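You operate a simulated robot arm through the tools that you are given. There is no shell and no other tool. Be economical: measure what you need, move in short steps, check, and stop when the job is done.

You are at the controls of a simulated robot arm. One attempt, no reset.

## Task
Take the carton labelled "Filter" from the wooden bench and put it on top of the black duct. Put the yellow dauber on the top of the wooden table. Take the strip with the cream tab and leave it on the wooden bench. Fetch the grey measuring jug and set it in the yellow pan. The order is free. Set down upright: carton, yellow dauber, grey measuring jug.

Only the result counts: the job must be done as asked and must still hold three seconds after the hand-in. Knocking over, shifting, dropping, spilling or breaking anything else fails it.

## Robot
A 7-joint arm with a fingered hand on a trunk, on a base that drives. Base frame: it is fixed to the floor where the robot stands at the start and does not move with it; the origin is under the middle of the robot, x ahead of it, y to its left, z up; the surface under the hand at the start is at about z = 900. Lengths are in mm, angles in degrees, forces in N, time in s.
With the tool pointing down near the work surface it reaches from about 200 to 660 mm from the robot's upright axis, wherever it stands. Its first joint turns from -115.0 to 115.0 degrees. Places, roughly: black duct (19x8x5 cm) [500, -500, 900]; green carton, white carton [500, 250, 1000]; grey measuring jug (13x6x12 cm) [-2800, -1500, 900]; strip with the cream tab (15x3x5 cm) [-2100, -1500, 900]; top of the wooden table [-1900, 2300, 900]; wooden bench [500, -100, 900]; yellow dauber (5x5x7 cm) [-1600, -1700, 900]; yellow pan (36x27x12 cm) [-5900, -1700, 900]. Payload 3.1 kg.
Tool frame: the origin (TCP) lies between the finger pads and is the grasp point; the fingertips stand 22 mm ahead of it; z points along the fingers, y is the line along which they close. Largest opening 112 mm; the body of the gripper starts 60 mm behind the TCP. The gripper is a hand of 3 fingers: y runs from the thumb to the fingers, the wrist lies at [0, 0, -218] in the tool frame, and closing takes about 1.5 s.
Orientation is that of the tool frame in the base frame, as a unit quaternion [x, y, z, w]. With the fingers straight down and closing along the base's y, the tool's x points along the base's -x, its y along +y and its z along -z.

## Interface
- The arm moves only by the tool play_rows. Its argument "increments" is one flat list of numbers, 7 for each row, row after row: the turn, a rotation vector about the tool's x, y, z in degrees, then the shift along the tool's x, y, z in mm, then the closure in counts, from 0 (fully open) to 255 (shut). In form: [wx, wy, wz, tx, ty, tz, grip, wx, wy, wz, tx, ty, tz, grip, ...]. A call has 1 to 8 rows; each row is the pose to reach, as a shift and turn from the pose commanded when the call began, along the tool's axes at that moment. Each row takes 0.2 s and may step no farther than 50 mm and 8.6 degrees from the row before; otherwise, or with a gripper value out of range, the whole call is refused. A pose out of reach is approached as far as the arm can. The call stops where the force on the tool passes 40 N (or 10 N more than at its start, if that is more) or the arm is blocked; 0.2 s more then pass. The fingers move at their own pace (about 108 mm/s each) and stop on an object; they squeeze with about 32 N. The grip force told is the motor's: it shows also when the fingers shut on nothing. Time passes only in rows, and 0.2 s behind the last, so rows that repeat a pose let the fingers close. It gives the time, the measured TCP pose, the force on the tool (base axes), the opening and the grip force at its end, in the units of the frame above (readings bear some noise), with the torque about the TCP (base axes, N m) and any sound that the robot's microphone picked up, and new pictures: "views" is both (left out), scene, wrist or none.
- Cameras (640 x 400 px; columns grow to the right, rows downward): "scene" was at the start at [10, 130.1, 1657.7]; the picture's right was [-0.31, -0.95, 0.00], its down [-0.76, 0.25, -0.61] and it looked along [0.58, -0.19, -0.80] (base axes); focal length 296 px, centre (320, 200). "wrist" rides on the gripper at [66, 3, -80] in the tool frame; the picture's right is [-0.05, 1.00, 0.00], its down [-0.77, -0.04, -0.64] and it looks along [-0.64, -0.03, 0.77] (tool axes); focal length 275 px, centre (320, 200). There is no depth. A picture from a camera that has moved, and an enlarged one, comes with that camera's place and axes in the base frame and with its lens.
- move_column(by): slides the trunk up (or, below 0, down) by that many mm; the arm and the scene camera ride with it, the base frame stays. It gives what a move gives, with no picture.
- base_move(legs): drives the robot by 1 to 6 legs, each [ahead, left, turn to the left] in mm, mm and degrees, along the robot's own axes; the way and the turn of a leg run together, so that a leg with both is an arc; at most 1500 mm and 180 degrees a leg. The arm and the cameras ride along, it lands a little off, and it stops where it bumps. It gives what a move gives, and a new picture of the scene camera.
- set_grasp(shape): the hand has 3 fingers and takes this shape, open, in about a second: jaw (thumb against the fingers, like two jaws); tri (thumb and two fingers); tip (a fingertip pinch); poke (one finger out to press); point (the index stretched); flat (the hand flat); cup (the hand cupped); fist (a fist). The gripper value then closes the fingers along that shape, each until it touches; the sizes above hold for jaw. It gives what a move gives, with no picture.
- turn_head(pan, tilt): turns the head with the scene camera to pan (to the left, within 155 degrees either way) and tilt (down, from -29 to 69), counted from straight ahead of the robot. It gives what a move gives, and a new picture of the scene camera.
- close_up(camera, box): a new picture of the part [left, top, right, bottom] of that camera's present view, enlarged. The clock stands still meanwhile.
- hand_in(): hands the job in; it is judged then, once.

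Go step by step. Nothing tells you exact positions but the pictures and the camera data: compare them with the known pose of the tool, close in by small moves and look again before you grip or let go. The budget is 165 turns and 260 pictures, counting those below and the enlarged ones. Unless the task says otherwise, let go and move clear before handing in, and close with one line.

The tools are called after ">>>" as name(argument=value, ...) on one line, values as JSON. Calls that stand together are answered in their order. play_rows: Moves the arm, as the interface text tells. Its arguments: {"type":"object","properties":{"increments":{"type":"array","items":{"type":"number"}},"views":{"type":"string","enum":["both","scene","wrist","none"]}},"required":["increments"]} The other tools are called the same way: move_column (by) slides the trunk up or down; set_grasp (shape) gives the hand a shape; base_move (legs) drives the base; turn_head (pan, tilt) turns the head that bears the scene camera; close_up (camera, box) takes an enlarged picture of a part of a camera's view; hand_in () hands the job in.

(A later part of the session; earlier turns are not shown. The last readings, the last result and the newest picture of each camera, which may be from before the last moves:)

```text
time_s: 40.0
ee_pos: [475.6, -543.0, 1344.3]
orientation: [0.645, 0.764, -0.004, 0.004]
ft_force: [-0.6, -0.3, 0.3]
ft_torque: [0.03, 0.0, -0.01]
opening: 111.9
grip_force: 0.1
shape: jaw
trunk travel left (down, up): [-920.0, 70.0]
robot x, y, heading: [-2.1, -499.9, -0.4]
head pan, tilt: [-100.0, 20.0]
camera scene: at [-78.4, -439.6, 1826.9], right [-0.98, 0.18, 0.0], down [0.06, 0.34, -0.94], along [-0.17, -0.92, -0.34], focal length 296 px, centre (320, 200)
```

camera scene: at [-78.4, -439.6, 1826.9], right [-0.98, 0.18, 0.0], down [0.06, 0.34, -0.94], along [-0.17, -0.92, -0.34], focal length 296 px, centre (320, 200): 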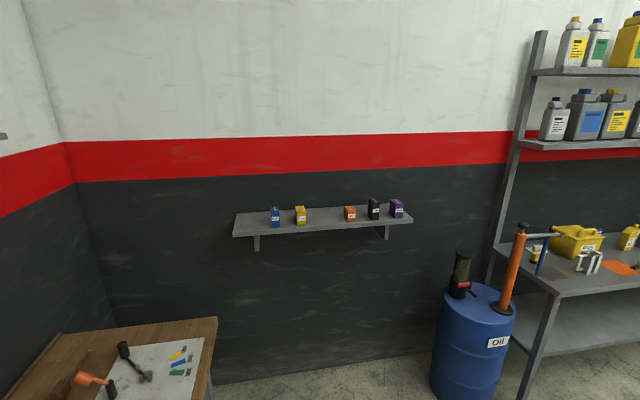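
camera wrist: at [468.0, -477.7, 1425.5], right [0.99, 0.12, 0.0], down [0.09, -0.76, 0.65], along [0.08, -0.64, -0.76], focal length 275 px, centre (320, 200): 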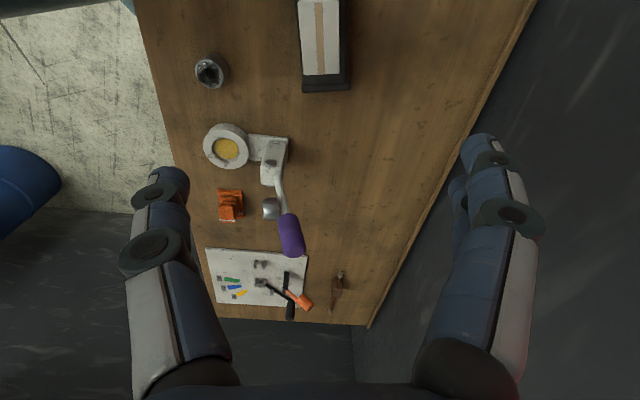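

The dauber, strip and jug stand on the grey bench along the -y wall. I'll pull the arm in, back away and turn to face that wall.

>>> play_rows(increments=[0, 0, 0, 7, -42, 0, 0, 0, 0, 0, 14, -84, 0, 0, 0, 0, 0, 21, -126, 0, 0, 0, 0, 0, 28, -168, 0, 0], views="none")

>>> base_move(legs=[[-400, 0, 0], [0, 0, -90], [250, 0, 0]])

>>> turn_head(pan=-35, tilt=30)

```text
time_s: 41.0
ee_pos: [302.5, -551.6, 1343.3]
orientation: [0.656, 0.755, -0.003, 0.005]
ft_force: [-2.1, 2.6, 0.4]
ft_torque: [-0.32, -0.18, 0.03]
opening: 111.8
grip_force: 0.1
shape: jaw
trunk travel left (down, up): [-920.0, 70.0]
robot x, y, heading: [-2.1, -502.8, -0.2]
head pan, tilt: [-100.0, 20.0]
```

```text
time_s: 48.8
ee_pos: [-460.0, -1052.6, 1344.3]
orientation: [0.997, 0.077, -0.006, 0.0]
ft_force: [-0.1, -0.2, 0.3]
ft_torque: [0.01, 0.01, 0.03]
opening: 112.1
grip_force: 0.1
shape: jaw
trunk travel left (down, up): [-920.0, 70.0]
robot x, y, heading: [-411.9, -747.1, -91.4]
head pan, tilt: [-100.0, 20.0]
camera scene: at [-348.6, -672.6, 1826.8], right [0.19, 0.98, 0.0], down [0.34, -0.07, -0.94], along [-0.92, 0.18, -0.34], focal length 296 px, centre (320, 200)
```

scene: 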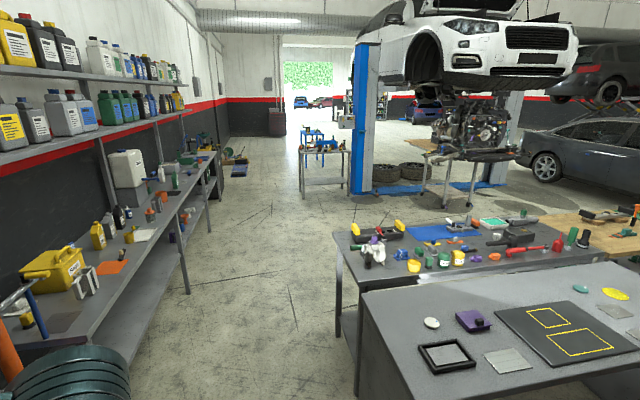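

```text
time_s: 50.2
ee_pos: [-461.9, -1054.3, 1342.2]
orientation: [0.997, 0.077, -0.007, 0.0]
ft_force: [0.2, -0.2, -0.6]
ft_torque: [-0.01, 0.01, 0.04]
opening: 111.8
grip_force: 0.1
shape: jaw
trunk travel left (down, up): [-920.0, 70.0]
robot x, y, heading: [-410.2, -746.7, -91.1]
head pan, tilt: [-35.0, 30.0]
camera scene: at [-310.7, -764.5, 1810.8], right [-0.81, 0.59, 0.0], down [0.29, 0.4, -0.87], along [-0.51, -0.7, -0.5], focal length 296 px, centre (320, 200)
```

scene: 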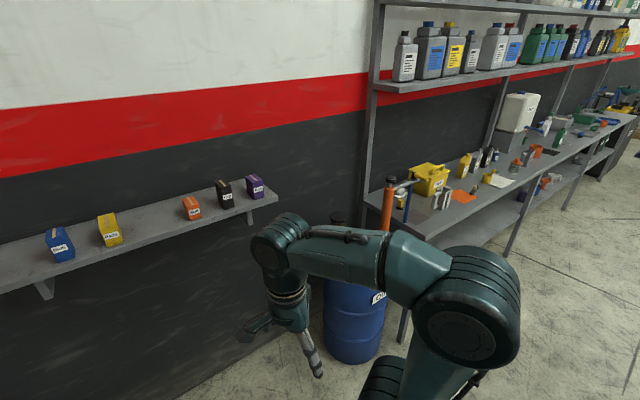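

I'll drive sideways to about x = -1650 and look at the bench.

>>> base_move(legs=[[0, -1250, 1.1]])

>>> turn_head(pan=-20, tilt=40)

```text
time_s: 56.5
ee_pos: [-1690.5, -1062.6, 1343.2]
orientation: [0.995, 0.102, -0.006, 0.001]
ft_force: [-0.2, 0.5, -0.2]
ft_torque: [0.04, 0.01, -0.02]
opening: 111.9
grip_force: 0.0
shape: jaw
trunk travel left (down, up): [-920.0, 70.0]
robot x, y, heading: [-1658.3, -755.6, -88.5]
head pan, tilt: [-35.0, 30.0]
camera scene: at [-1554.5, -766.3, 1810.8], right [-0.84, 0.55, 0.0], down [0.27, 0.42, -0.87], along [-0.48, -0.72, -0.5], focal length 296 px, centre (320, 200)
```

scene: 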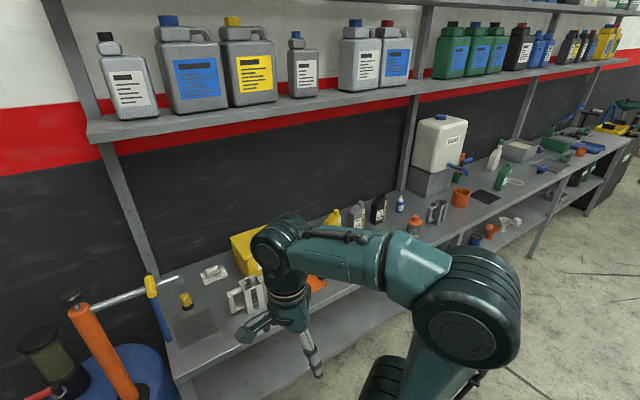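

```text
time_s: 57.2
ee_pos: [-1690.2, -1063.0, 1342.7]
orientation: [0.995, 0.102, -0.006, 0.001]
ft_force: [0.0, -0.7, 0.3]
ft_torque: [0.0, 0.01, -0.01]
opening: 112.1
grip_force: 0.1
shape: jaw
trunk travel left (down, up): [-920.0, 70.0]
robot x, y, heading: [-1655.5, -756.0, -88.4]
head pan, tilt: [-20.0, 40.0]
camera scene: at [-1532.0, -771.4, 1795.5], right [-0.95, 0.31, 0.0], down [0.2, 0.61, -0.77], along [-0.24, -0.73, -0.64], focal length 296 px, centre (320, 200)
```

scene: 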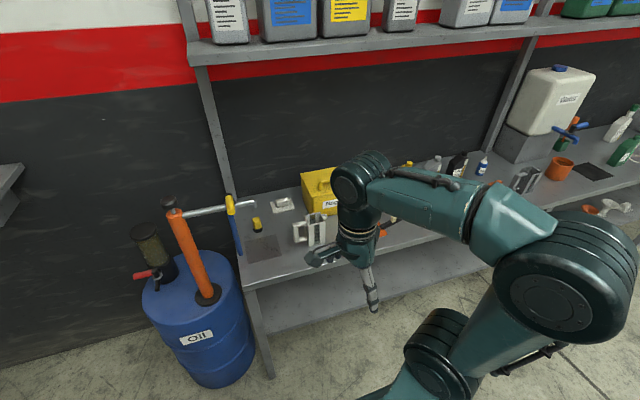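

>>> close_up(camera="scene", box=[225, 185, 345, 260])

>>> close_up(camera="scene", box=[480, 120, 640, 220])

```text
5.33 times, centred on (285, 222) of scene
camera zoom: at [-1532.0, -771.4, 1795.5], right [-0.95, 0.31, 0.0], down [0.2, 0.61, -0.77], along [-0.24, -0.73, -0.64], focal length 1581 px, centre (507, 80)
```

zoom: 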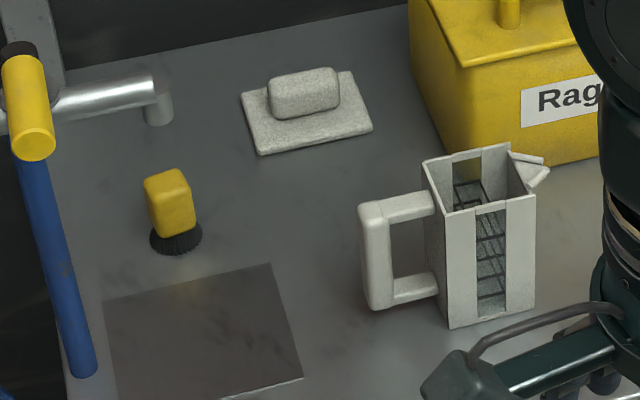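

```text
4.00 times, centred on (560, 170) of scene
camera zoom: at [-1532.0, -771.4, 1795.5], right [-0.95, 0.31, 0.0], down [0.2, 0.61, -0.77], along [-0.24, -0.73, -0.64], focal length 1186 px, centre (-640, 320)
```

zoom: 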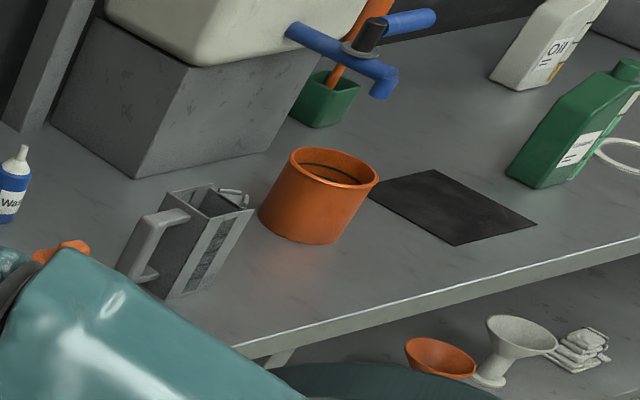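

Two jugs stand there: a whitish one and, farther right, the grey one. The dauber sits at about (-1561, -1682), behind the drum pump's spout. I'll come up to the bench further to the right and look from there.

>>> base_move(legs=[[0, -225, -1.6], [370, 0, 0]])

>>> turn_head(pan=25, tilt=45)

```text
time_s: 60.9
ee_pos: [-1922.5, -1433.9, 1343.8]
orientation: [0.996, 0.085, -0.006, 0.0]
ft_force: [0.5, 0.1, 0.7]
ft_torque: [0.0, 0.0, 0.02]
opening: 111.9
grip_force: 0.1
shape: jaw
trunk travel left (down, up): [-920.0, 70.0]
robot x, y, heading: [-1879.6, -1130.7, -90.1]
head pan, tilt: [-20.0, 40.0]
camera scene: at [-1754.7, -1147.4, 1795.5], right [-0.94, 0.35, 0.0], down [0.22, 0.6, -0.77], along [-0.27, -0.72, -0.64], focal length 296 px, centre (320, 200)
```

scene: 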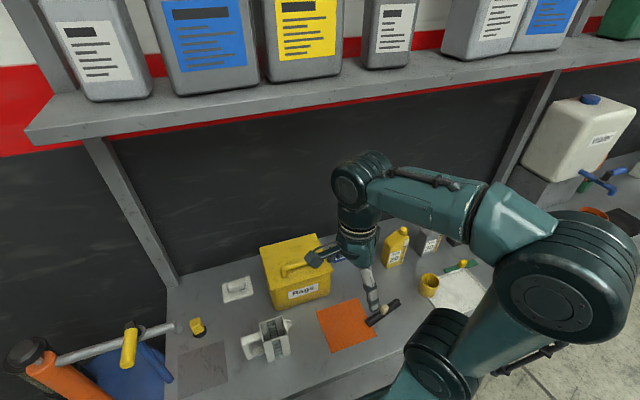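

```text
time_s: 62.0
ee_pos: [-1922.6, -1434.3, 1343.5]
orientation: [0.996, 0.085, -0.007, -0.001]
ft_force: [0.2, -0.7, 0.3]
ft_torque: [-0.01, 0.0, 0.0]
opening: 111.7
grip_force: 0.2
shape: jaw
trunk travel left (down, up): [-920.0, 70.0]
robot x, y, heading: [-1878.3, -1129.2, -90.2]
head pan, tilt: [25.0, 45.0]
camera scene: at [-1691.3, -1142.3, 1788.2], right [-0.91, -0.42, 0.0], down [-0.3, 0.64, -0.71], along [0.3, -0.64, -0.71], focal length 296 px, centre (320, 200)
```

scene: 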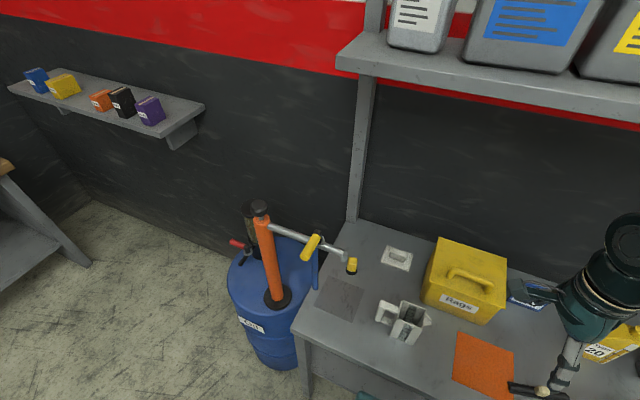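

The spout end is at about (-1576, -1513, 1240) and the shelf front at (y -1690, z 1560). The strip is the dark bar with a cream end on the orange cloth. I'll take a closer look at dauber and strip.

>>> close_up(camera="scene", box=[320, 235, 400, 285])

>>> close_up(camera="wrist", box=[0, 0, 640, 400])

```text
8.00 times, centred on (360, 260) of scene
camera zoom: at [-1691.3, -1142.3, 1788.2], right [-0.91, -0.42, 0.0], down [-0.3, 0.64, -0.71], along [0.3, -0.64, -0.71], focal length 2371 px, centre (0, -280)
```

zoom: 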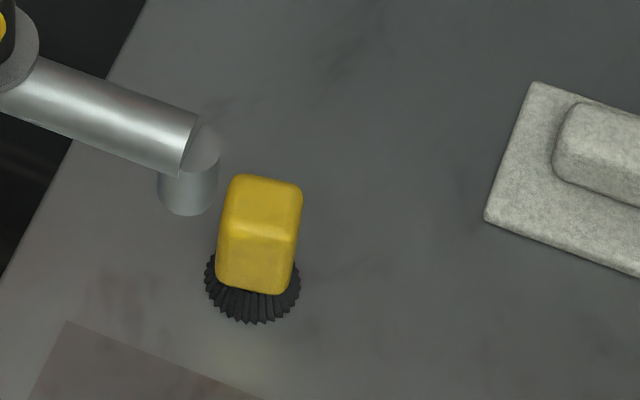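

```text
1.00 times, centred on (320, 200) of wrist (not enlarged: the box is as wide or as high as the picture)
camera zoom: at [-1854.7, -1427.0, 1422.6], right [0.12, -0.99, 0.0], down [-0.76, -0.09, 0.65], along [-0.64, -0.08, -0.76], focal length 275 px, centre (320, 200)
```

zoom: 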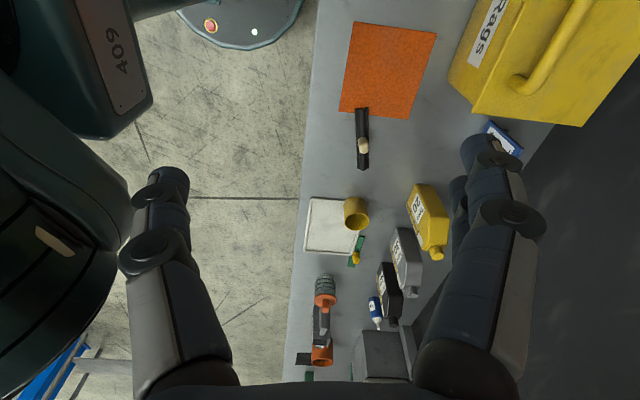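

The dauber's faces match the present hand orientation. I'll drive 40 mm closer, then bring the hand in from the right, under the shelf and behind the spout.

>>> base_move(legs=[[40, 0, 0]])

>>> play_rows(increments=[0, 0, 0, 24.4, 28.3, 27.6, 0, 0, 0, 0, 48.8, 56.6, 55, 0, 0, 0, 0, 73.3, 84.9, 82.8, 0, 0, 0, 0, 97.7, 113, 110, 0, 0, 0, 0, 122, 141.4, 138, 0, 0, 0, 0, 146.6, 169.7, 165.5, 0, 0, 0, 0, 171, 198, 193, 0])

```text
time_s: 62.9
ee_pos: [-1922.6, -1470.8, 1343.9]
orientation: [0.996, 0.084, -0.006, 0.001]
ft_force: [-0.3, 0.0, 0.4]
ft_torque: [-0.03, -0.01, -0.04]
opening: 111.9
grip_force: 0.0
shape: jaw
trunk travel left (down, up): [-920.0, 70.0]
robot x, y, heading: [-1881.2, -1166.1, -89.9]
head pan, tilt: [25.0, 45.0]
camera scene: at [-1691.3, -1176.7, 1788.2], right [-0.91, -0.42, 0.0], down [-0.3, 0.64, -0.71], along [0.3, -0.64, -0.71], focal length 296 px, centre (320, 200)
```

scene: 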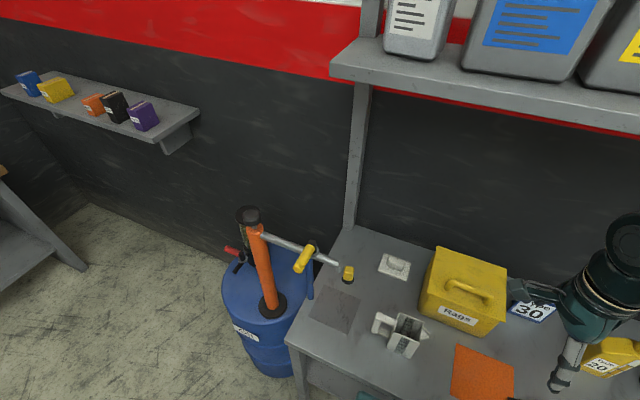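

```text
time_s: 64.5
ee_pos: [-1721.3, -1642.1, 1143.9]
orientation: [0.996, 0.084, -0.008, -0.001]
ft_force: [0.1, -0.7, 0.1]
ft_torque: [0.01, 0.02, -0.04]
opening: 111.7
grip_force: 0.0
shape: jaw
trunk travel left (down, up): [-920.0, 70.0]
robot x, y, heading: [-1882.1, -1169.0, -90.3]
head pan, tilt: [25.0, 45.0]
camera scene: at [-1688.4, -1184.0, 1787.9], right [-0.91, -0.42, 0.0], down [-0.3, 0.64, -0.71], along [0.3, -0.64, -0.71], focal length 296 px, centre (320, 200)
camera wrist: at [-1652.7, -1635.1, 1223.7], right [0.12, -0.99, 0.0], down [-0.76, -0.1, 0.65], along [-0.64, -0.08, -0.76], focal length 275 px, centre (320, 200)
```

scene: 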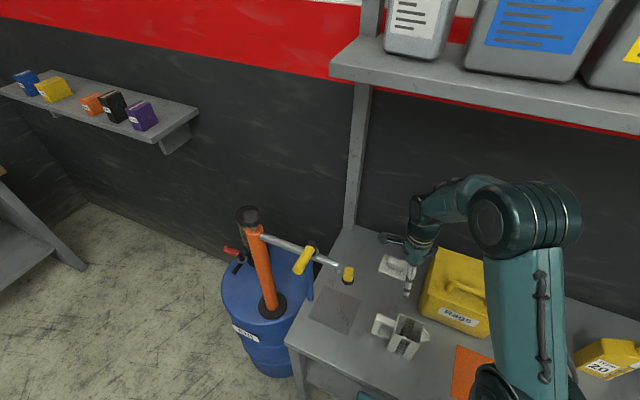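
wrist: 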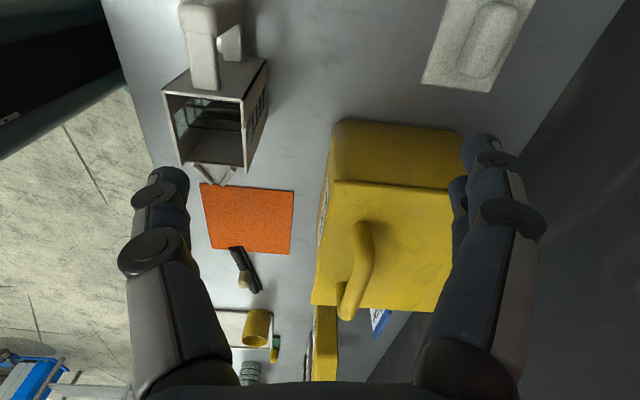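

>>> play_rows(increments=[0, 0, 0, 38, 17, 10, 0, 0, 0, 0, 76, 33, 20, 0, 0, 0, 0, 113, 50, 30, 0, 0, 0, 0, 151, 66, 40, 0])

```text
time_s: 65.5
ee_pos: [-1561.0, -1678.0, 1104.1]
orientation: [0.996, 0.085, -0.007, 0.0]
ft_force: [-0.5, 0.0, 0.0]
ft_torque: [0.04, 0.01, 0.04]
opening: 112.2
grip_force: 0.1
shape: jaw
trunk travel left (down, up): [-920.0, 70.0]
robot x, y, heading: [-1878.0, -1167.3, -90.1]
head pan, tilt: [25.0, 45.0]
camera scene: at [-1686.9, -1182.8, 1787.7], right [-0.91, -0.42, 0.0], down [-0.3, 0.64, -0.71], along [0.29, -0.64, -0.71], focal length 296 px, centre (320, 200)
camera wrist: at [-1492.5, -1671.3, 1184.0], right [0.12, -0.99, 0.0], down [-0.76, -0.09, 0.65], along [-0.64, -0.08, -0.76], focal length 275 px, centre (320, 200)
```

scene: 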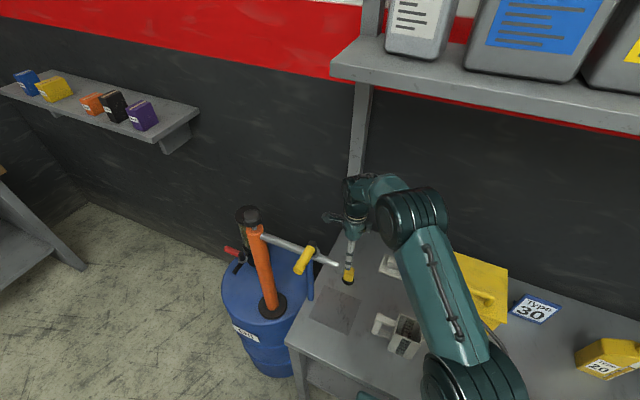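
wrist: 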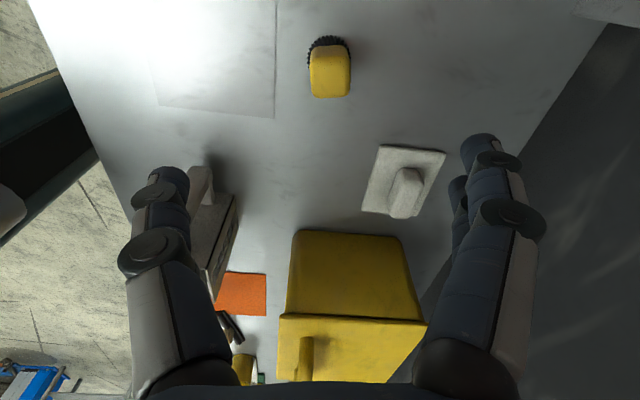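

The dauber is at about (-1553, -1686). Descending around it.

>>> play_rows(increments=[0, 0, 0, 4, 6, 40, 0, 0, 0, 0, 6.5, 9, 80, 0, 0, 0, 0, 6.5, 9, 115, 0])

```text
time_s: 66.3
ee_pos: [-1558.7, -1688.2, 991.3]
orientation: [0.996, 0.086, -0.007, 0.0]
ft_force: [0.2, 0.5, -0.5]
ft_torque: [0.0, -0.02, -0.01]
opening: 111.8
grip_force: 0.1
shape: jaw
trunk travel left (down, up): [-920.0, 70.0]
robot x, y, heading: [-1875.8, -1172.0, -90.4]
head pan, tilt: [25.0, 45.0]
camera scene: at [-1691.7, -1182.3, 1788.3], right [-0.91, -0.42, 0.0], down [-0.3, 0.64, -0.71], along [0.3, -0.64, -0.71], focal length 296 px, centre (320, 200)
camera wrist: at [-1490.4, -1681.6, 1069.8], right [0.12, -0.99, 0.0], down [-0.76, -0.1, 0.65], along [-0.64, -0.08, -0.76], focal length 275 px, centre (320, 200)
```

scene: 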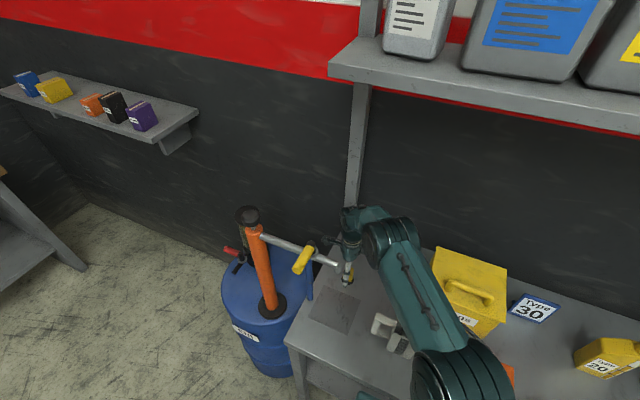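
wrist: 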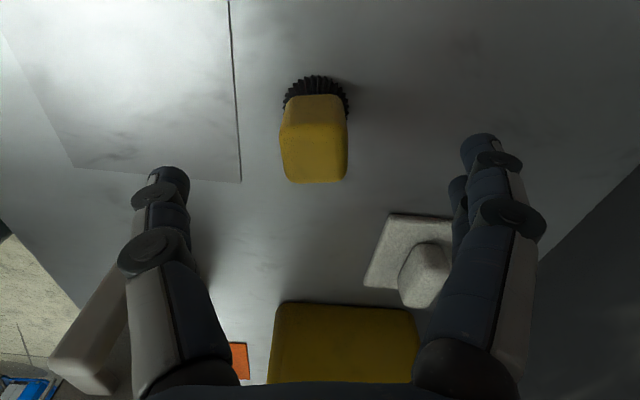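

>>> play_rows(increments=[0, 0, 0, 7, -2, 20, 0, 0, 0, 0, 7, -2, 42, 0, 0, 0, 0, 7, -2, 42, 255, 0, 0, 0, 7, -2, 42, 255, 0, 0, 0, 7, -2, 42, 255, 0, 0, 0, 7, -2, 42, 255, 0, 0, 0, 7, -2, 42, 255, 0, 0, 0, 7, -2, 42, 255])

```text
time_s: 68.1
ee_pos: [-1551.7, -1684.8, 948.0]
orientation: [0.996, 0.085, -0.007, -0.001]
ft_force: [0.0, -0.2, 1.8]
ft_torque: [0.0, 0.06, -0.02]
opening: 21.7
grip_force: 32.4
shape: jaw
trunk travel left (down, up): [-920.0, 70.0]
robot x, y, heading: [-1878.4, -1167.4, -90.3]
head pan, tilt: [25.0, 45.0]
camera scene: at [-1691.3, -1182.0, 1788.2], right [-0.91, -0.42, 0.0], down [-0.3, 0.64, -0.71], along [0.3, -0.64, -0.71], focal length 296 px, centre (320, 200)
camera wrist: at [-1483.4, -1677.3, 1028.1], right [0.12, -0.99, 0.0], down [-0.76, -0.09, 0.65], along [-0.64, -0.08, -0.76], focal length 275 px, centre (320, 200)
```

scene: 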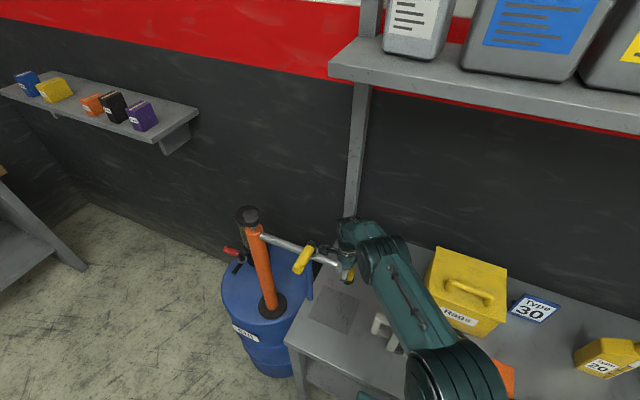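
wrist: 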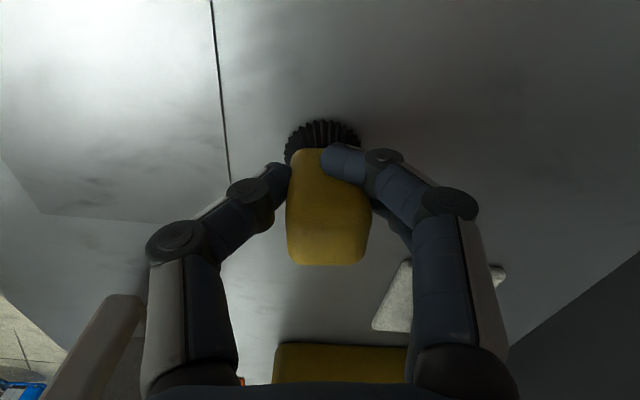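

Held. I'll lift it and go back out the same way.

>>> play_rows(increments=[0, 0, 0, 0, 0, -48, 255, 0, 0, 0, 0, 0, -96, 255, 0, 0, 0, 0, 0, -144, 255, 0, 0, 0, 0, 0, -190, 255, 0, 0, 0, -44, -13, -200, 255, 0, 0, 0, -88, -27, -205, 255, 0, 0, 0, -132, -45, -210, 255, 0, 0, 0, -165, -70, -220, 255])

```text
time_s: 69.9
ee_pos: [-1724.2, -1640.0, 1174.0]
orientation: [0.996, 0.085, -0.006, 0.001]
ft_force: [-0.6, -0.3, -0.6]
ft_torque: [-0.03, 0.01, -0.06]
opening: 20.1
grip_force: 32.1
shape: jaw
trunk travel left (down, up): [-920.0, 70.0]
robot x, y, heading: [-1879.4, -1168.7, -90.2]
head pan, tilt: [25.0, 45.0]
camera scene: at [-1693.7, -1180.6, 1788.5], right [-0.91, -0.42, 0.0], down [-0.3, 0.64, -0.71], along [0.3, -0.64, -0.71], focal length 296 px, centre (320, 200)
camera wrist: at [-1656.3, -1633.4, 1253.7], right [0.12, -0.99, 0.0], down [-0.76, -0.09, 0.64], along [-0.64, -0.08, -0.76], focal length 275 px, centre (320, 200)
```

scene: 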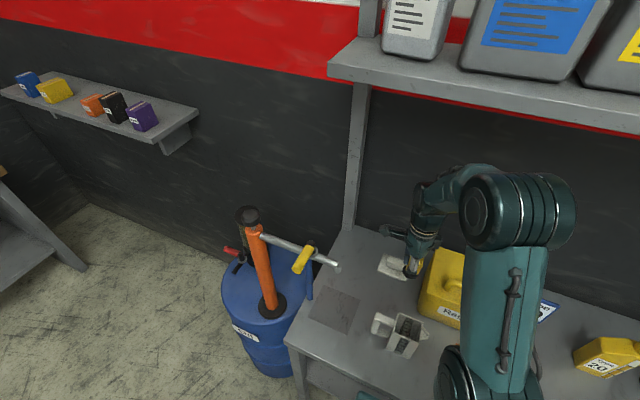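
wrist: 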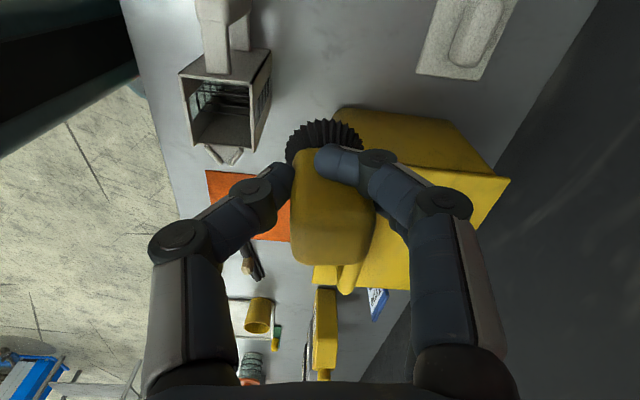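

>>> play_rows(increments=[0, 0, 0, -24, -28, -25, 255, 0, 0, 0, -48, -56, -50, 255, 0, 0, 0, -73, -85, -75, 255, 0, 0, 0, -97, -113, -100, 255, 0, 0, 0, -122, -141, -125, 255, 0, 0, 0, -146, -170, -150, 255, 0, 0, 0, -165, -198, -170, 255])

>>> turn_head(pan=-10, tilt=50)

>>> close_up(camera="wrist", box=[220, 90, 460, 290])

```text
time_s: 71.5
ee_pos: [-1920.2, -1471.0, 1346.6]
orientation: [0.996, 0.084, -0.005, 0.001]
ft_force: [0.2, 1.1, -0.7]
ft_torque: [0.01, -0.02, -0.01]
opening: 19.1
grip_force: 32.3
shape: jaw
trunk travel left (down, up): [-920.0, 70.0]
robot x, y, heading: [-1877.0, -1167.1, -90.4]
head pan, tilt: [25.0, 45.0]
camera scene: at [-1691.3, -1178.1, 1788.2], right [-0.91, -0.42, 0.0], down [-0.3, 0.64, -0.71], along [0.3, -0.64, -0.71], focal length 296 px, centre (320, 200)
camera wrist: at [-1852.2, -1464.5, 1425.1], right [0.12, -0.99, 0.0], down [-0.76, -0.09, 0.65], along [-0.64, -0.08, -0.76], focal length 275 px, centre (320, 200)
```

scene: 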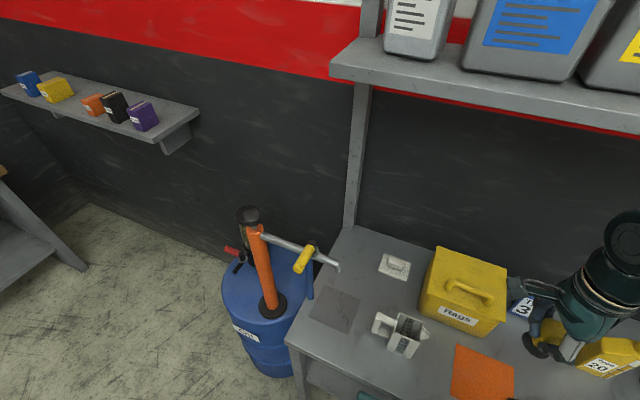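
wrist: 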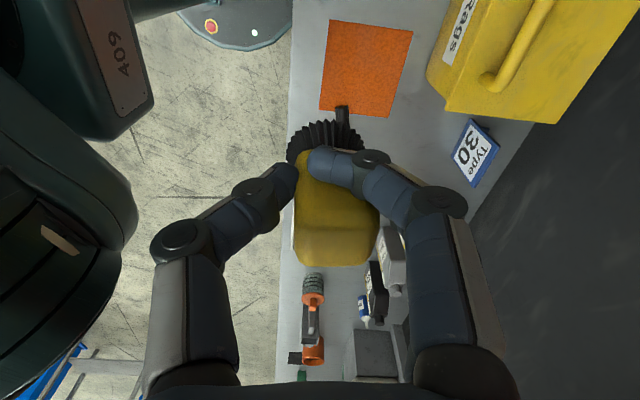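

```text
time_s: 72.5
ee_pos: [-1919.4, -1474.0, 1344.5]
orientation: [0.996, 0.085, -0.007, 0.0]
ft_force: [-1.0, -0.4, -0.2]
ft_torque: [0.0, 0.02, -0.01]
opening: 18.6
grip_force: 32.0
shape: jaw
trunk travel left (down, up): [-920.0, 70.0]
robot x, y, heading: [-1878.9, -1168.0, -90.3]
head pan, tilt: [-10.0, 50.0]
camera scene: at [-1738.8, -1183.5, 1781.3], right [-0.98, 0.18, 0.0], down [0.13, 0.75, -0.64], along [-0.11, -0.63, -0.77], focal length 296 px, centre (320, 200)
```

scene: 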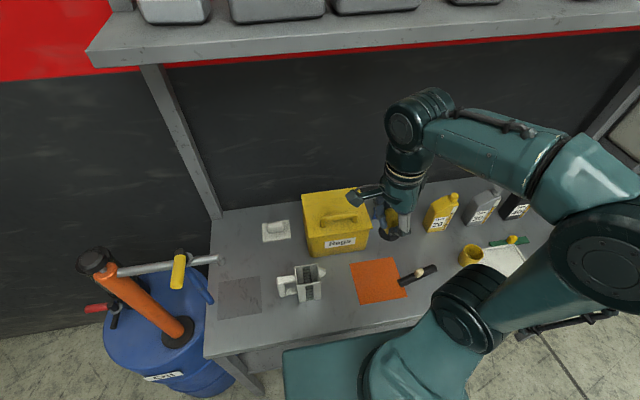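

```text
2.00 times, centred on (340, 190) of wrist
camera zoom: at [-1851.7, -1467.7, 1424.1], right [0.12, -0.99, 0.0], down [-0.76, -0.09, 0.65], along [-0.64, -0.08, -0.76], focal length 551 px, centre (280, 220)
```

zoom: 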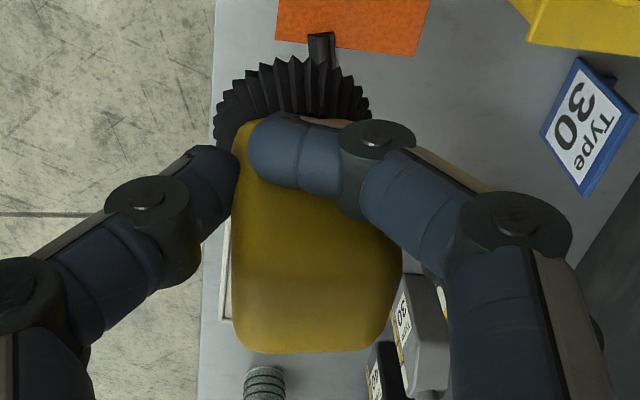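

The opening shrinks slowly, so I check whether the grip is creeping before driving off.

>>> play_rows(increments=[0, 0, 0, 0, 0, 0, 255, 0, 0, 0, 0, 0, 0, 255, 0, 0, 0, 0, 0, 0, 255, 0, 0, 0, 0, 0, 0, 255, 0, 0, 0, 0, 0, 0, 255, 0, 0, 0, 0, 0, 0, 255, 0, 0, 0, 0, 0, 0, 255, 0, 0, 0, 0, 0, 0, 255], views="wrist")

>>> close_up(camera="wrist", box=[220, 90, 460, 290])

```text
time_s: 74.3
ee_pos: [-1920.4, -1474.1, 1345.1]
orientation: [0.996, 0.084, -0.005, 0.0]
ft_force: [-0.1, -0.3, -0.1]
ft_torque: [0.02, -0.02, 0.02]
opening: 18.8
grip_force: 31.9
shape: jaw
trunk travel left (down, up): [-920.0, 70.0]
robot x, y, heading: [-1875.7, -1166.0, -90.2]
head pan, tilt: [-10.0, 50.0]
camera wrist: at [-1852.1, -1467.9, 1424.2], right [0.12, -0.99, 0.0], down [-0.76, -0.09, 0.65], along [-0.64, -0.08, -0.76], focal length 275 px, centre (320, 200)
```

wrist: 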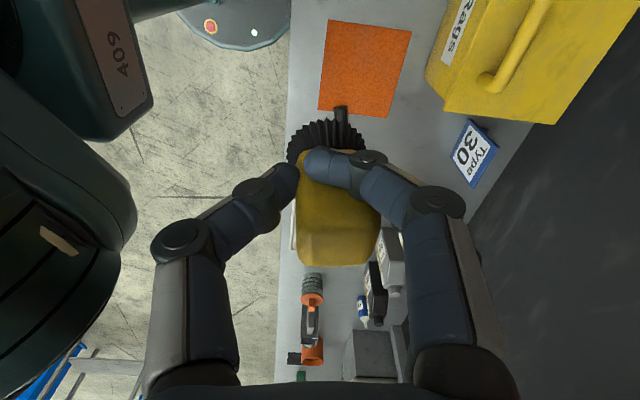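

```text
2.00 times, centred on (340, 190) of wrist
camera zoom: at [-1852.1, -1467.9, 1424.2], right [0.12, -0.99, 0.0], down [-0.76, -0.09, 0.65], along [-0.64, -0.08, -0.76], focal length 551 px, centre (280, 220)
```

zoom: 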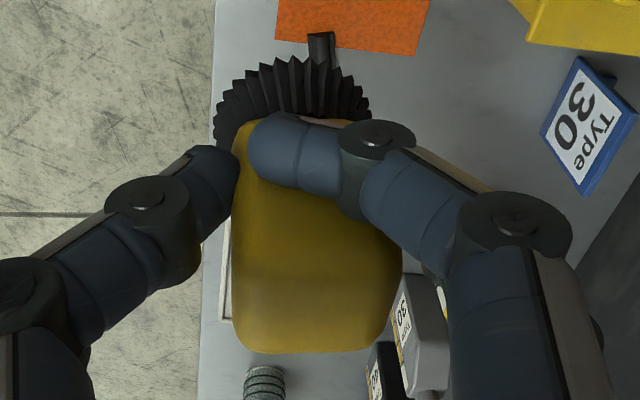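

The grip has settled. I'll back away and look toward the tables in the +y direction.

>>> base_move(legs=[[-330, 0, 0]])

>>> turn_head(pan=-150, tilt=20)

>>> turn_head(pan=150, tilt=20)

```text
time_s: 76.4
ee_pos: [-1920.2, -1156.3, 1345.0]
orientation: [0.997, 0.082, -0.006, -0.001]
ft_force: [0.5, 0.6, -0.9]
ft_torque: [0.0, 0.01, -0.01]
opening: 18.7
grip_force: 32.2
shape: jaw
trunk travel left (down, up): [-920.0, 70.0]
robot x, y, heading: [-1876.1, -847.1, -90.5]
head pan, tilt: [-10.0, 50.0]
camera scene: at [-1736.9, -865.9, 1781.3], right [-0.98, 0.18, 0.0], down [0.14, 0.75, -0.64], along [-0.12, -0.63, -0.77], focal length 296 px, centre (320, 200)
```

scene: 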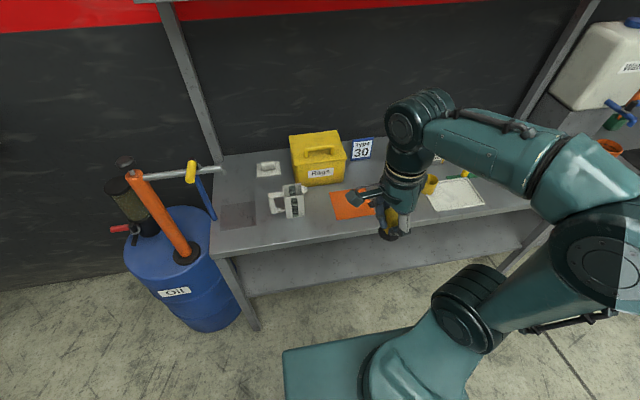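

```text
time_s: 78.7
ee_pos: [-1920.4, -1154.4, 1345.5]
orientation: [0.997, 0.081, -0.006, 0.0]
ft_force: [-0.8, 0.2, -0.3]
ft_torque: [-0.02, -0.01, -0.01]
opening: 18.9
grip_force: 32.2
shape: jaw
trunk travel left (down, up): [-920.0, 70.0]
robot x, y, heading: [-1870.9, -848.4, -90.6]
head pan, tilt: [-150.0, 20.0]
camera scene: at [-1768.5, -708.3, 1826.9], right [0.87, 0.49, 0.0], down [0.17, -0.3, -0.94], along [-0.46, 0.82, -0.34], focal length 296 px, centre (320, 200)
```

scene: 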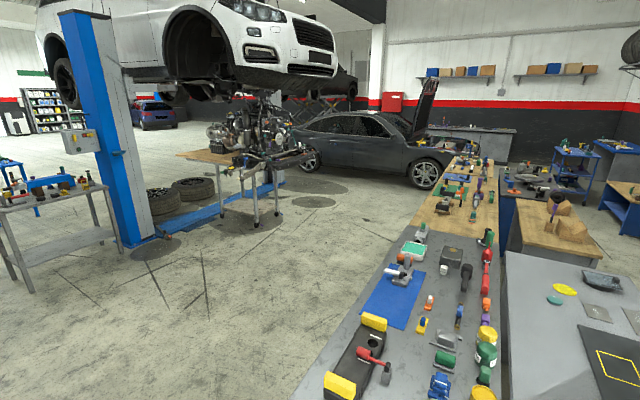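

```text
time_s: 82.7
ee_pos: [-1920.7, -1155.4, 1344.1]
orientation: [0.997, 0.081, -0.006, -0.001]
ft_force: [-0.8, 0.1, -1.1]
ft_torque: [0.01, -0.01, 0.0]
opening: 18.5
grip_force: 32.1
shape: jaw
trunk travel left (down, up): [-920.0, 70.0]
robot x, y, heading: [-1877.7, -847.9, -90.7]
head pan, tilt: [150.0, 20.0]
camera scene: at [-1675.3, -709.4, 1826.9], right [0.86, -0.51, 0.0], down [-0.17, -0.29, -0.94], along [0.48, 0.81, -0.34], focal length 296 px, centre (320, 200)
```

scene: 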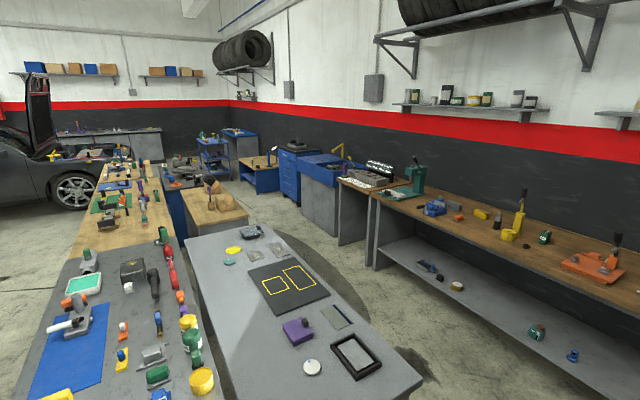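

>>> turn_head(pan=-155, tilt=15)

>>> close_up(camera="scene", box=[350, 130, 510, 230])

```text
time_s: 86.9
ee_pos: [-1920.0, -1155.7, 1345.4]
orientation: [0.997, 0.081, -0.007, -0.001]
ft_force: [-0.1, -0.6, -1.1]
ft_torque: [-0.01, -0.02, 0.03]
opening: 18.8
grip_force: 32.2
shape: jaw
trunk travel left (down, up): [-920.0, 70.0]
robot x, y, heading: [-1871.7, -849.5, -90.7]
head pan, tilt: [-154.7, 15.0]
camera scene: at [-1761.8, -704.6, 1835.0], right [0.91, 0.42, 0.0], down [0.11, -0.24, -0.97], along [-0.4, 0.88, -0.26], focal length 296 px, centre (320, 200)
```

scene: 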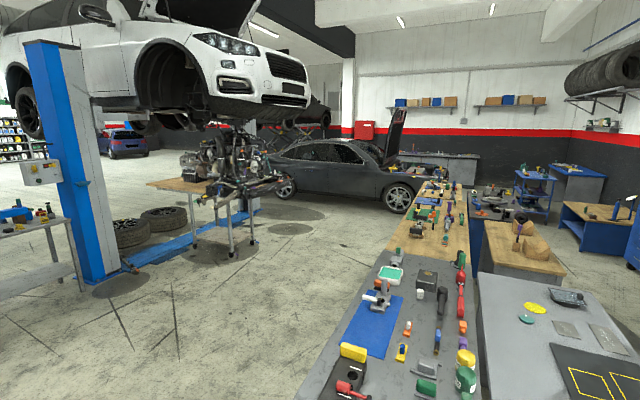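

```text
4.00 times, centred on (430, 180) of scene
camera zoom: at [-1761.8, -704.6, 1835.0], right [0.91, 0.42, 0.0], down [0.11, -0.24, -0.97], along [-0.4, 0.88, -0.26], focal length 1186 px, centre (-120, 280)
```

zoom: 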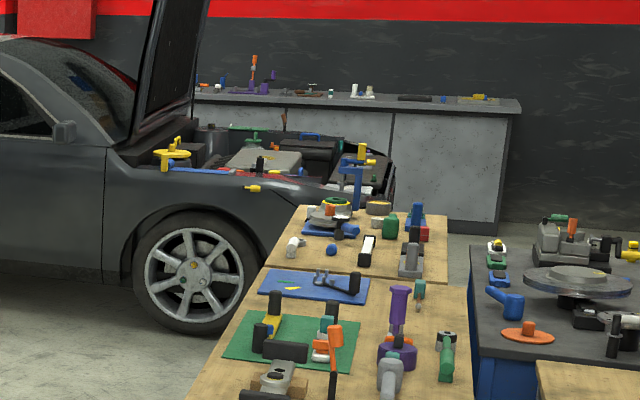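

The wooden table spans roughly x -2180…-1600, y 1310 upward; the aisle on its west side is free. I'll drive around into that aisle facing the table.

>>> base_move(legs=[[0, -760, 0], [0, 0, 90.7], [0, 1200, 0], [0, 1100, 0]])

>>> turn_head(pan=-20, tilt=35)

>>> turn_head(pan=20, tilt=35)

```text
time_s: 105.6
ee_pos: [-2259.7, 1410.5, 1344.8]
orientation: [0.65, 0.76, -0.005, 0.003]
ft_force: [0.0, 0.3, 0.0]
ft_torque: [0.01, 0.01, 0.03]
opening: 18.7
grip_force: 31.9
shape: jaw
trunk travel left (down, up): [-920.0, 70.0]
robot x, y, heading: [-2566.9, 1459.5, -1.0]
head pan, tilt: [-154.7, 15.0]
camera scene: at [-2710.1, 1573.5, 1835.0], right [-0.41, 0.91, 0.0], down [0.24, 0.11, -0.97], along [-0.88, -0.4, -0.26], focal length 296 px, centre (320, 200)
```

scene: 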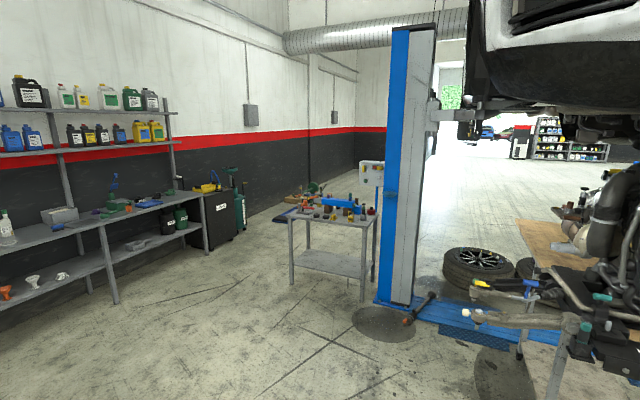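

```text
time_s: 107.8
ee_pos: [-2260.2, 1410.9, 1345.9]
orientation: [0.649, 0.76, -0.005, 0.004]
ft_force: [-0.5, -0.4, -0.8]
ft_torque: [0.01, 0.02, -0.01]
opening: 18.4
grip_force: 32.2
shape: jaw
trunk travel left (down, up): [-920.0, 70.0]
robot x, y, heading: [-2569.0, 1456.9, -1.0]
head pan, tilt: [-20.0, 35.0]
camera scene: at [-2542.8, 1580.4, 1803.0], right [-0.36, -0.93, 0.0], down [-0.54, 0.21, -0.82], along [0.76, -0.29, -0.57], focal length 296 px, centre (320, 200)
```

scene: 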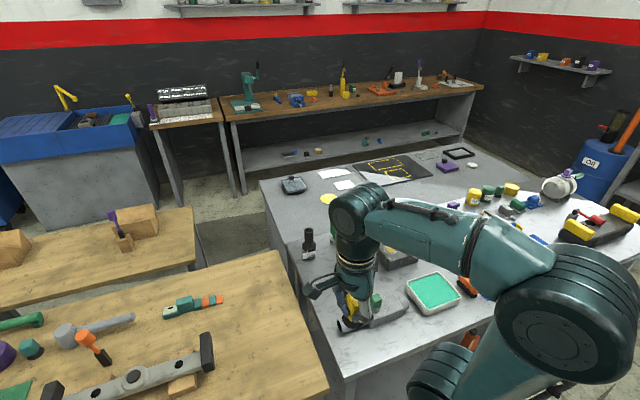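

```text
time_s: 108.8
ee_pos: [-2260.5, 1411.2, 1344.5]
orientation: [0.65, 0.76, -0.004, 0.004]
ft_force: [0.2, 0.6, -0.5]
ft_torque: [0.0, -0.03, -0.01]
opening: 18.4
grip_force: 31.7
shape: jaw
trunk travel left (down, up): [-920.0, 70.0]
robot x, y, heading: [-2570.6, 1457.3, -0.9]
head pan, tilt: [20.0, 35.0]
camera scene: at [-2541.6, 1640.6, 1803.0], right [0.32, -0.95, 0.0], down [-0.54, -0.19, -0.82], along [0.77, 0.27, -0.57], focal length 296 px, centre (320, 200)
```

scene: 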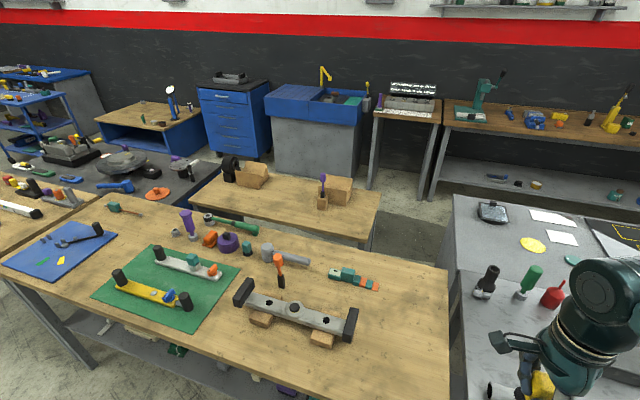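

The near end of the wooden table is free; I'll set the dauber at about (-2020, 1555). Moving above it.

>>> play_rows(increments=[0, 0, 0, 15, 37, 20, 255, 0, 0, 0, 30, 74, 40, 255, 0, 0, 0, 45, 111, 60, 255, 0, 0, 0, 60, 148, 80, 255, 0, 0, 0, 75, 185, 100, 255, 0, 0, 0, 90, 222, 120, 255, 0, 0, 0, 105, 259, 140, 255], views="none")

>>> play_rows(increments=[0, 0, 0, 0, 0, 48, 255, 0, 0, 0, 0, 0, 96, 255, 0, 0, 0, 0, 0, 144, 255, 0, 0, 0, 0, 0, 190, 255, 0, 0, 0, 0, 0, 225, 255])

>>> close_up(camera="scene", box=[330, 230, 490, 370])

```text
time_s: 110.5
ee_pos: [-2018.6, 1555.1, 1205.0]
orientation: [0.65, 0.76, -0.006, 0.005]
ft_force: [-0.4, 0.1, -0.6]
ft_torque: [-0.01, -0.01, -0.01]
opening: 18.3
grip_force: 31.9
shape: jaw
trunk travel left (down, up): [-920.0, 70.0]
robot x, y, heading: [-2564.9, 1459.6, -1.0]
head pan, tilt: [20.0, 35.0]
```

```text
time_s: 111.7
ee_pos: [-2018.1, 1549.8, 975.8]
orientation: [0.65, 0.76, -0.005, 0.004]
ft_force: [-1.0, 0.0, -0.3]
ft_torque: [0.01, 0.04, 0.01]
opening: 18.4
grip_force: 32.4
shape: jaw
trunk travel left (down, up): [-920.0, 70.0]
robot x, y, heading: [-2568.0, 1464.8, -1.1]
head pan, tilt: [20.0, 35.0]
camera scene: at [-2540.8, 1641.3, 1803.0], right [0.32, -0.95, 0.0], down [-0.54, -0.19, -0.82], along [0.77, 0.27, -0.57], focal length 296 px, centre (320, 200)
camera wrist: at [-2024.0, 1616.1, 1054.8], right [0.99, 0.11, 0.0], down [0.08, -0.76, 0.65], along [0.07, -0.64, -0.76], focal length 275 px, centre (320, 200)
```

scene: 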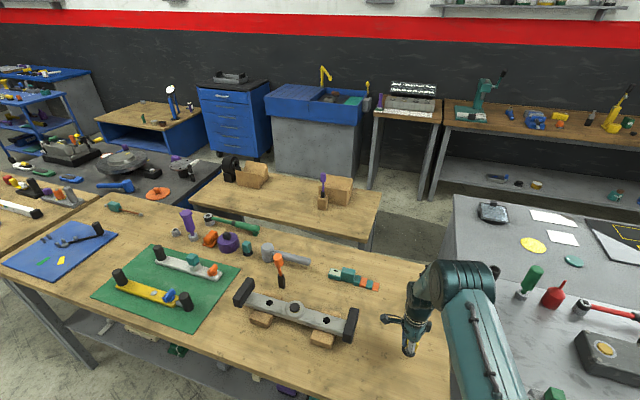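
wrist: 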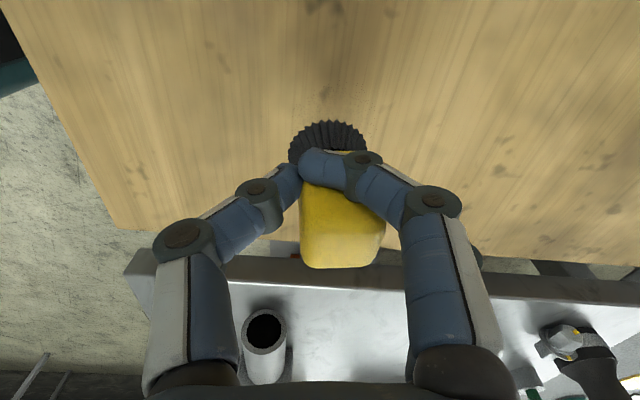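

```text
2.86 times, centred on (410, 300) of scene
camera zoom: at [-2540.8, 1641.3, 1803.0], right [0.32, -0.95, 0.0], down [-0.54, -0.19, -0.82], along [0.77, 0.27, -0.57], focal length 847 px, centre (63, -86)
```

zoom: 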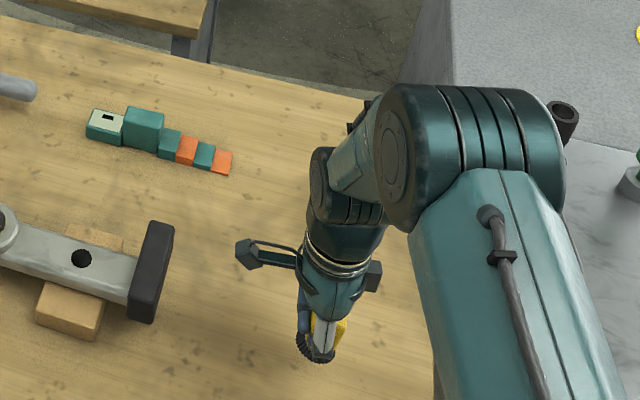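

>>> play_rows(increments=[0, 0, 0, 0, 0, 10, 255, 0, 0, 0, 0, 0, 20, 255, 0, 0, 0, 0, 0, 23, 255], views="wrist")

```text
time_s: 112.5
ee_pos: [-2020.7, 1549.9, 953.5]
orientation: [0.65, 0.76, -0.005, 0.004]
ft_force: [0.1, -0.3, -0.3]
ft_torque: [0.04, -0.01, -0.02]
opening: 18.3
grip_force: 32.0
shape: jaw
trunk travel left (down, up): [-920.0, 70.0]
robot x, y, heading: [-2566.3, 1455.9, -0.9]
head pan, tilt: [20.0, 35.0]
camera wrist: at [-2026.7, 1614.8, 1033.4], right [0.99, 0.11, 0.0], down [0.08, -0.76, 0.65], along [0.07, -0.64, -0.76], focal length 275 px, centre (320, 200)
```

wrist: 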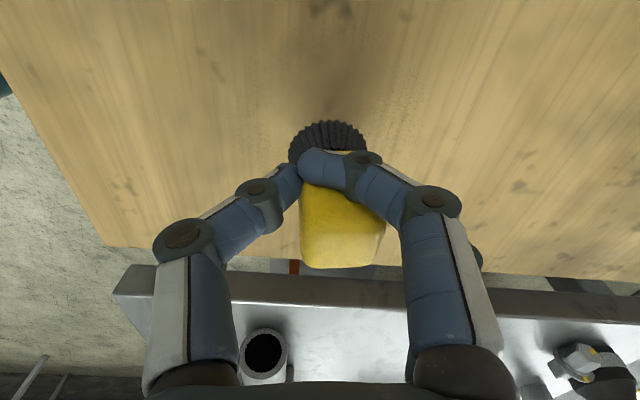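

>>> play_rows(increments=[0, 0, 0, 0, 0, 3, 255, 0, 0, 0, 0, 0, 5, 255, 0, 0, 0, 0, 0, 5, 255], views="none")

```text
time_s: 113.2
ee_pos: [-2020.0, 1549.3, 949.9]
orientation: [0.65, 0.76, -0.005, 0.004]
ft_force: [0.7, -0.2, -0.9]
ft_torque: [0.0, -0.01, 0.0]
opening: 18.3
grip_force: 32.0
shape: jaw
trunk travel left (down, up): [-920.0, 70.0]
robot x, y, heading: [-2569.2, 1459.3, -0.8]
head pan, tilt: [20.0, 35.0]
```

>>> play_rows(increments=[0, 0, 0, 0, 0, 2, 255, 0, 0, 0, 0, 0, 4, 255, 0, 0, 0, 0, 0, 4, 255], views="none")

```text
time_s: 114.0
ee_pos: [-2021.0, 1550.0, 945.6]
orientation: [0.65, 0.76, -0.004, 0.004]
ft_force: [-1.0, -0.6, 0.1]
ft_torque: [0.0, 0.0, -0.01]
opening: 18.2
grip_force: 31.6
shape: jaw
trunk travel left (down, up): [-920.0, 70.0]
robot x, y, heading: [-2571.4, 1458.7, -0.9]
head pan, tilt: [20.0, 35.0]
```

>>> play_rows(increments=[0, 0, 0, 0, 0, 2, 255, 0, 0, 0, 0, 0, 4, 255, 0, 0, 0, 0, 0, 4, 255], views="wrist")

>>> close_up(camera="scene", box=[380, 310, 444, 370])

```text
time_s: 114.8
ee_pos: [-2020.3, 1548.9, 941.7]
orientation: [0.65, 0.76, -0.005, 0.003]
ft_force: [0.8, 1.1, -0.6]
ft_torque: [0.02, -0.02, 0.02]
opening: 18.3
grip_force: 32.2
shape: jaw
trunk travel left (down, up): [-920.0, 70.0]
robot x, y, heading: [-2569.8, 1458.6, -1.0]
head pan, tilt: [20.0, 35.0]
camera wrist: at [-2027.2, 1615.0, 1021.0], right [0.99, 0.11, 0.0], down [0.08, -0.76, 0.65], along [0.07, -0.64, -0.76], focal length 275 px, centre (320, 200)
```

wrist: 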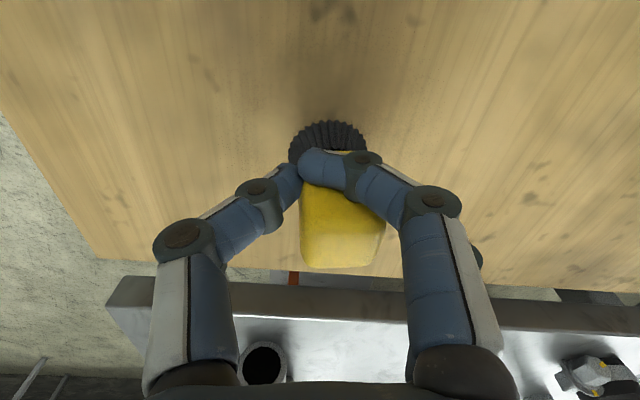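

```text
6.67 times, centred on (412, 340) of scene
camera zoom: at [-2541.5, 1640.9, 1803.0], right [0.32, -0.95, 0.0], down [-0.54, -0.19, -0.82], along [0.77, 0.27, -0.57], focal length 1976 px, centre (-293, -733)
```

zoom: 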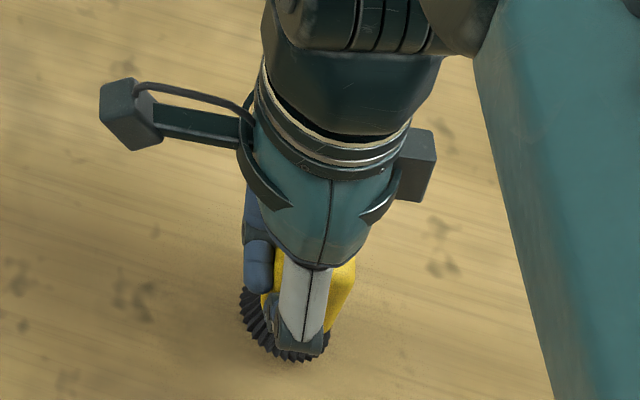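

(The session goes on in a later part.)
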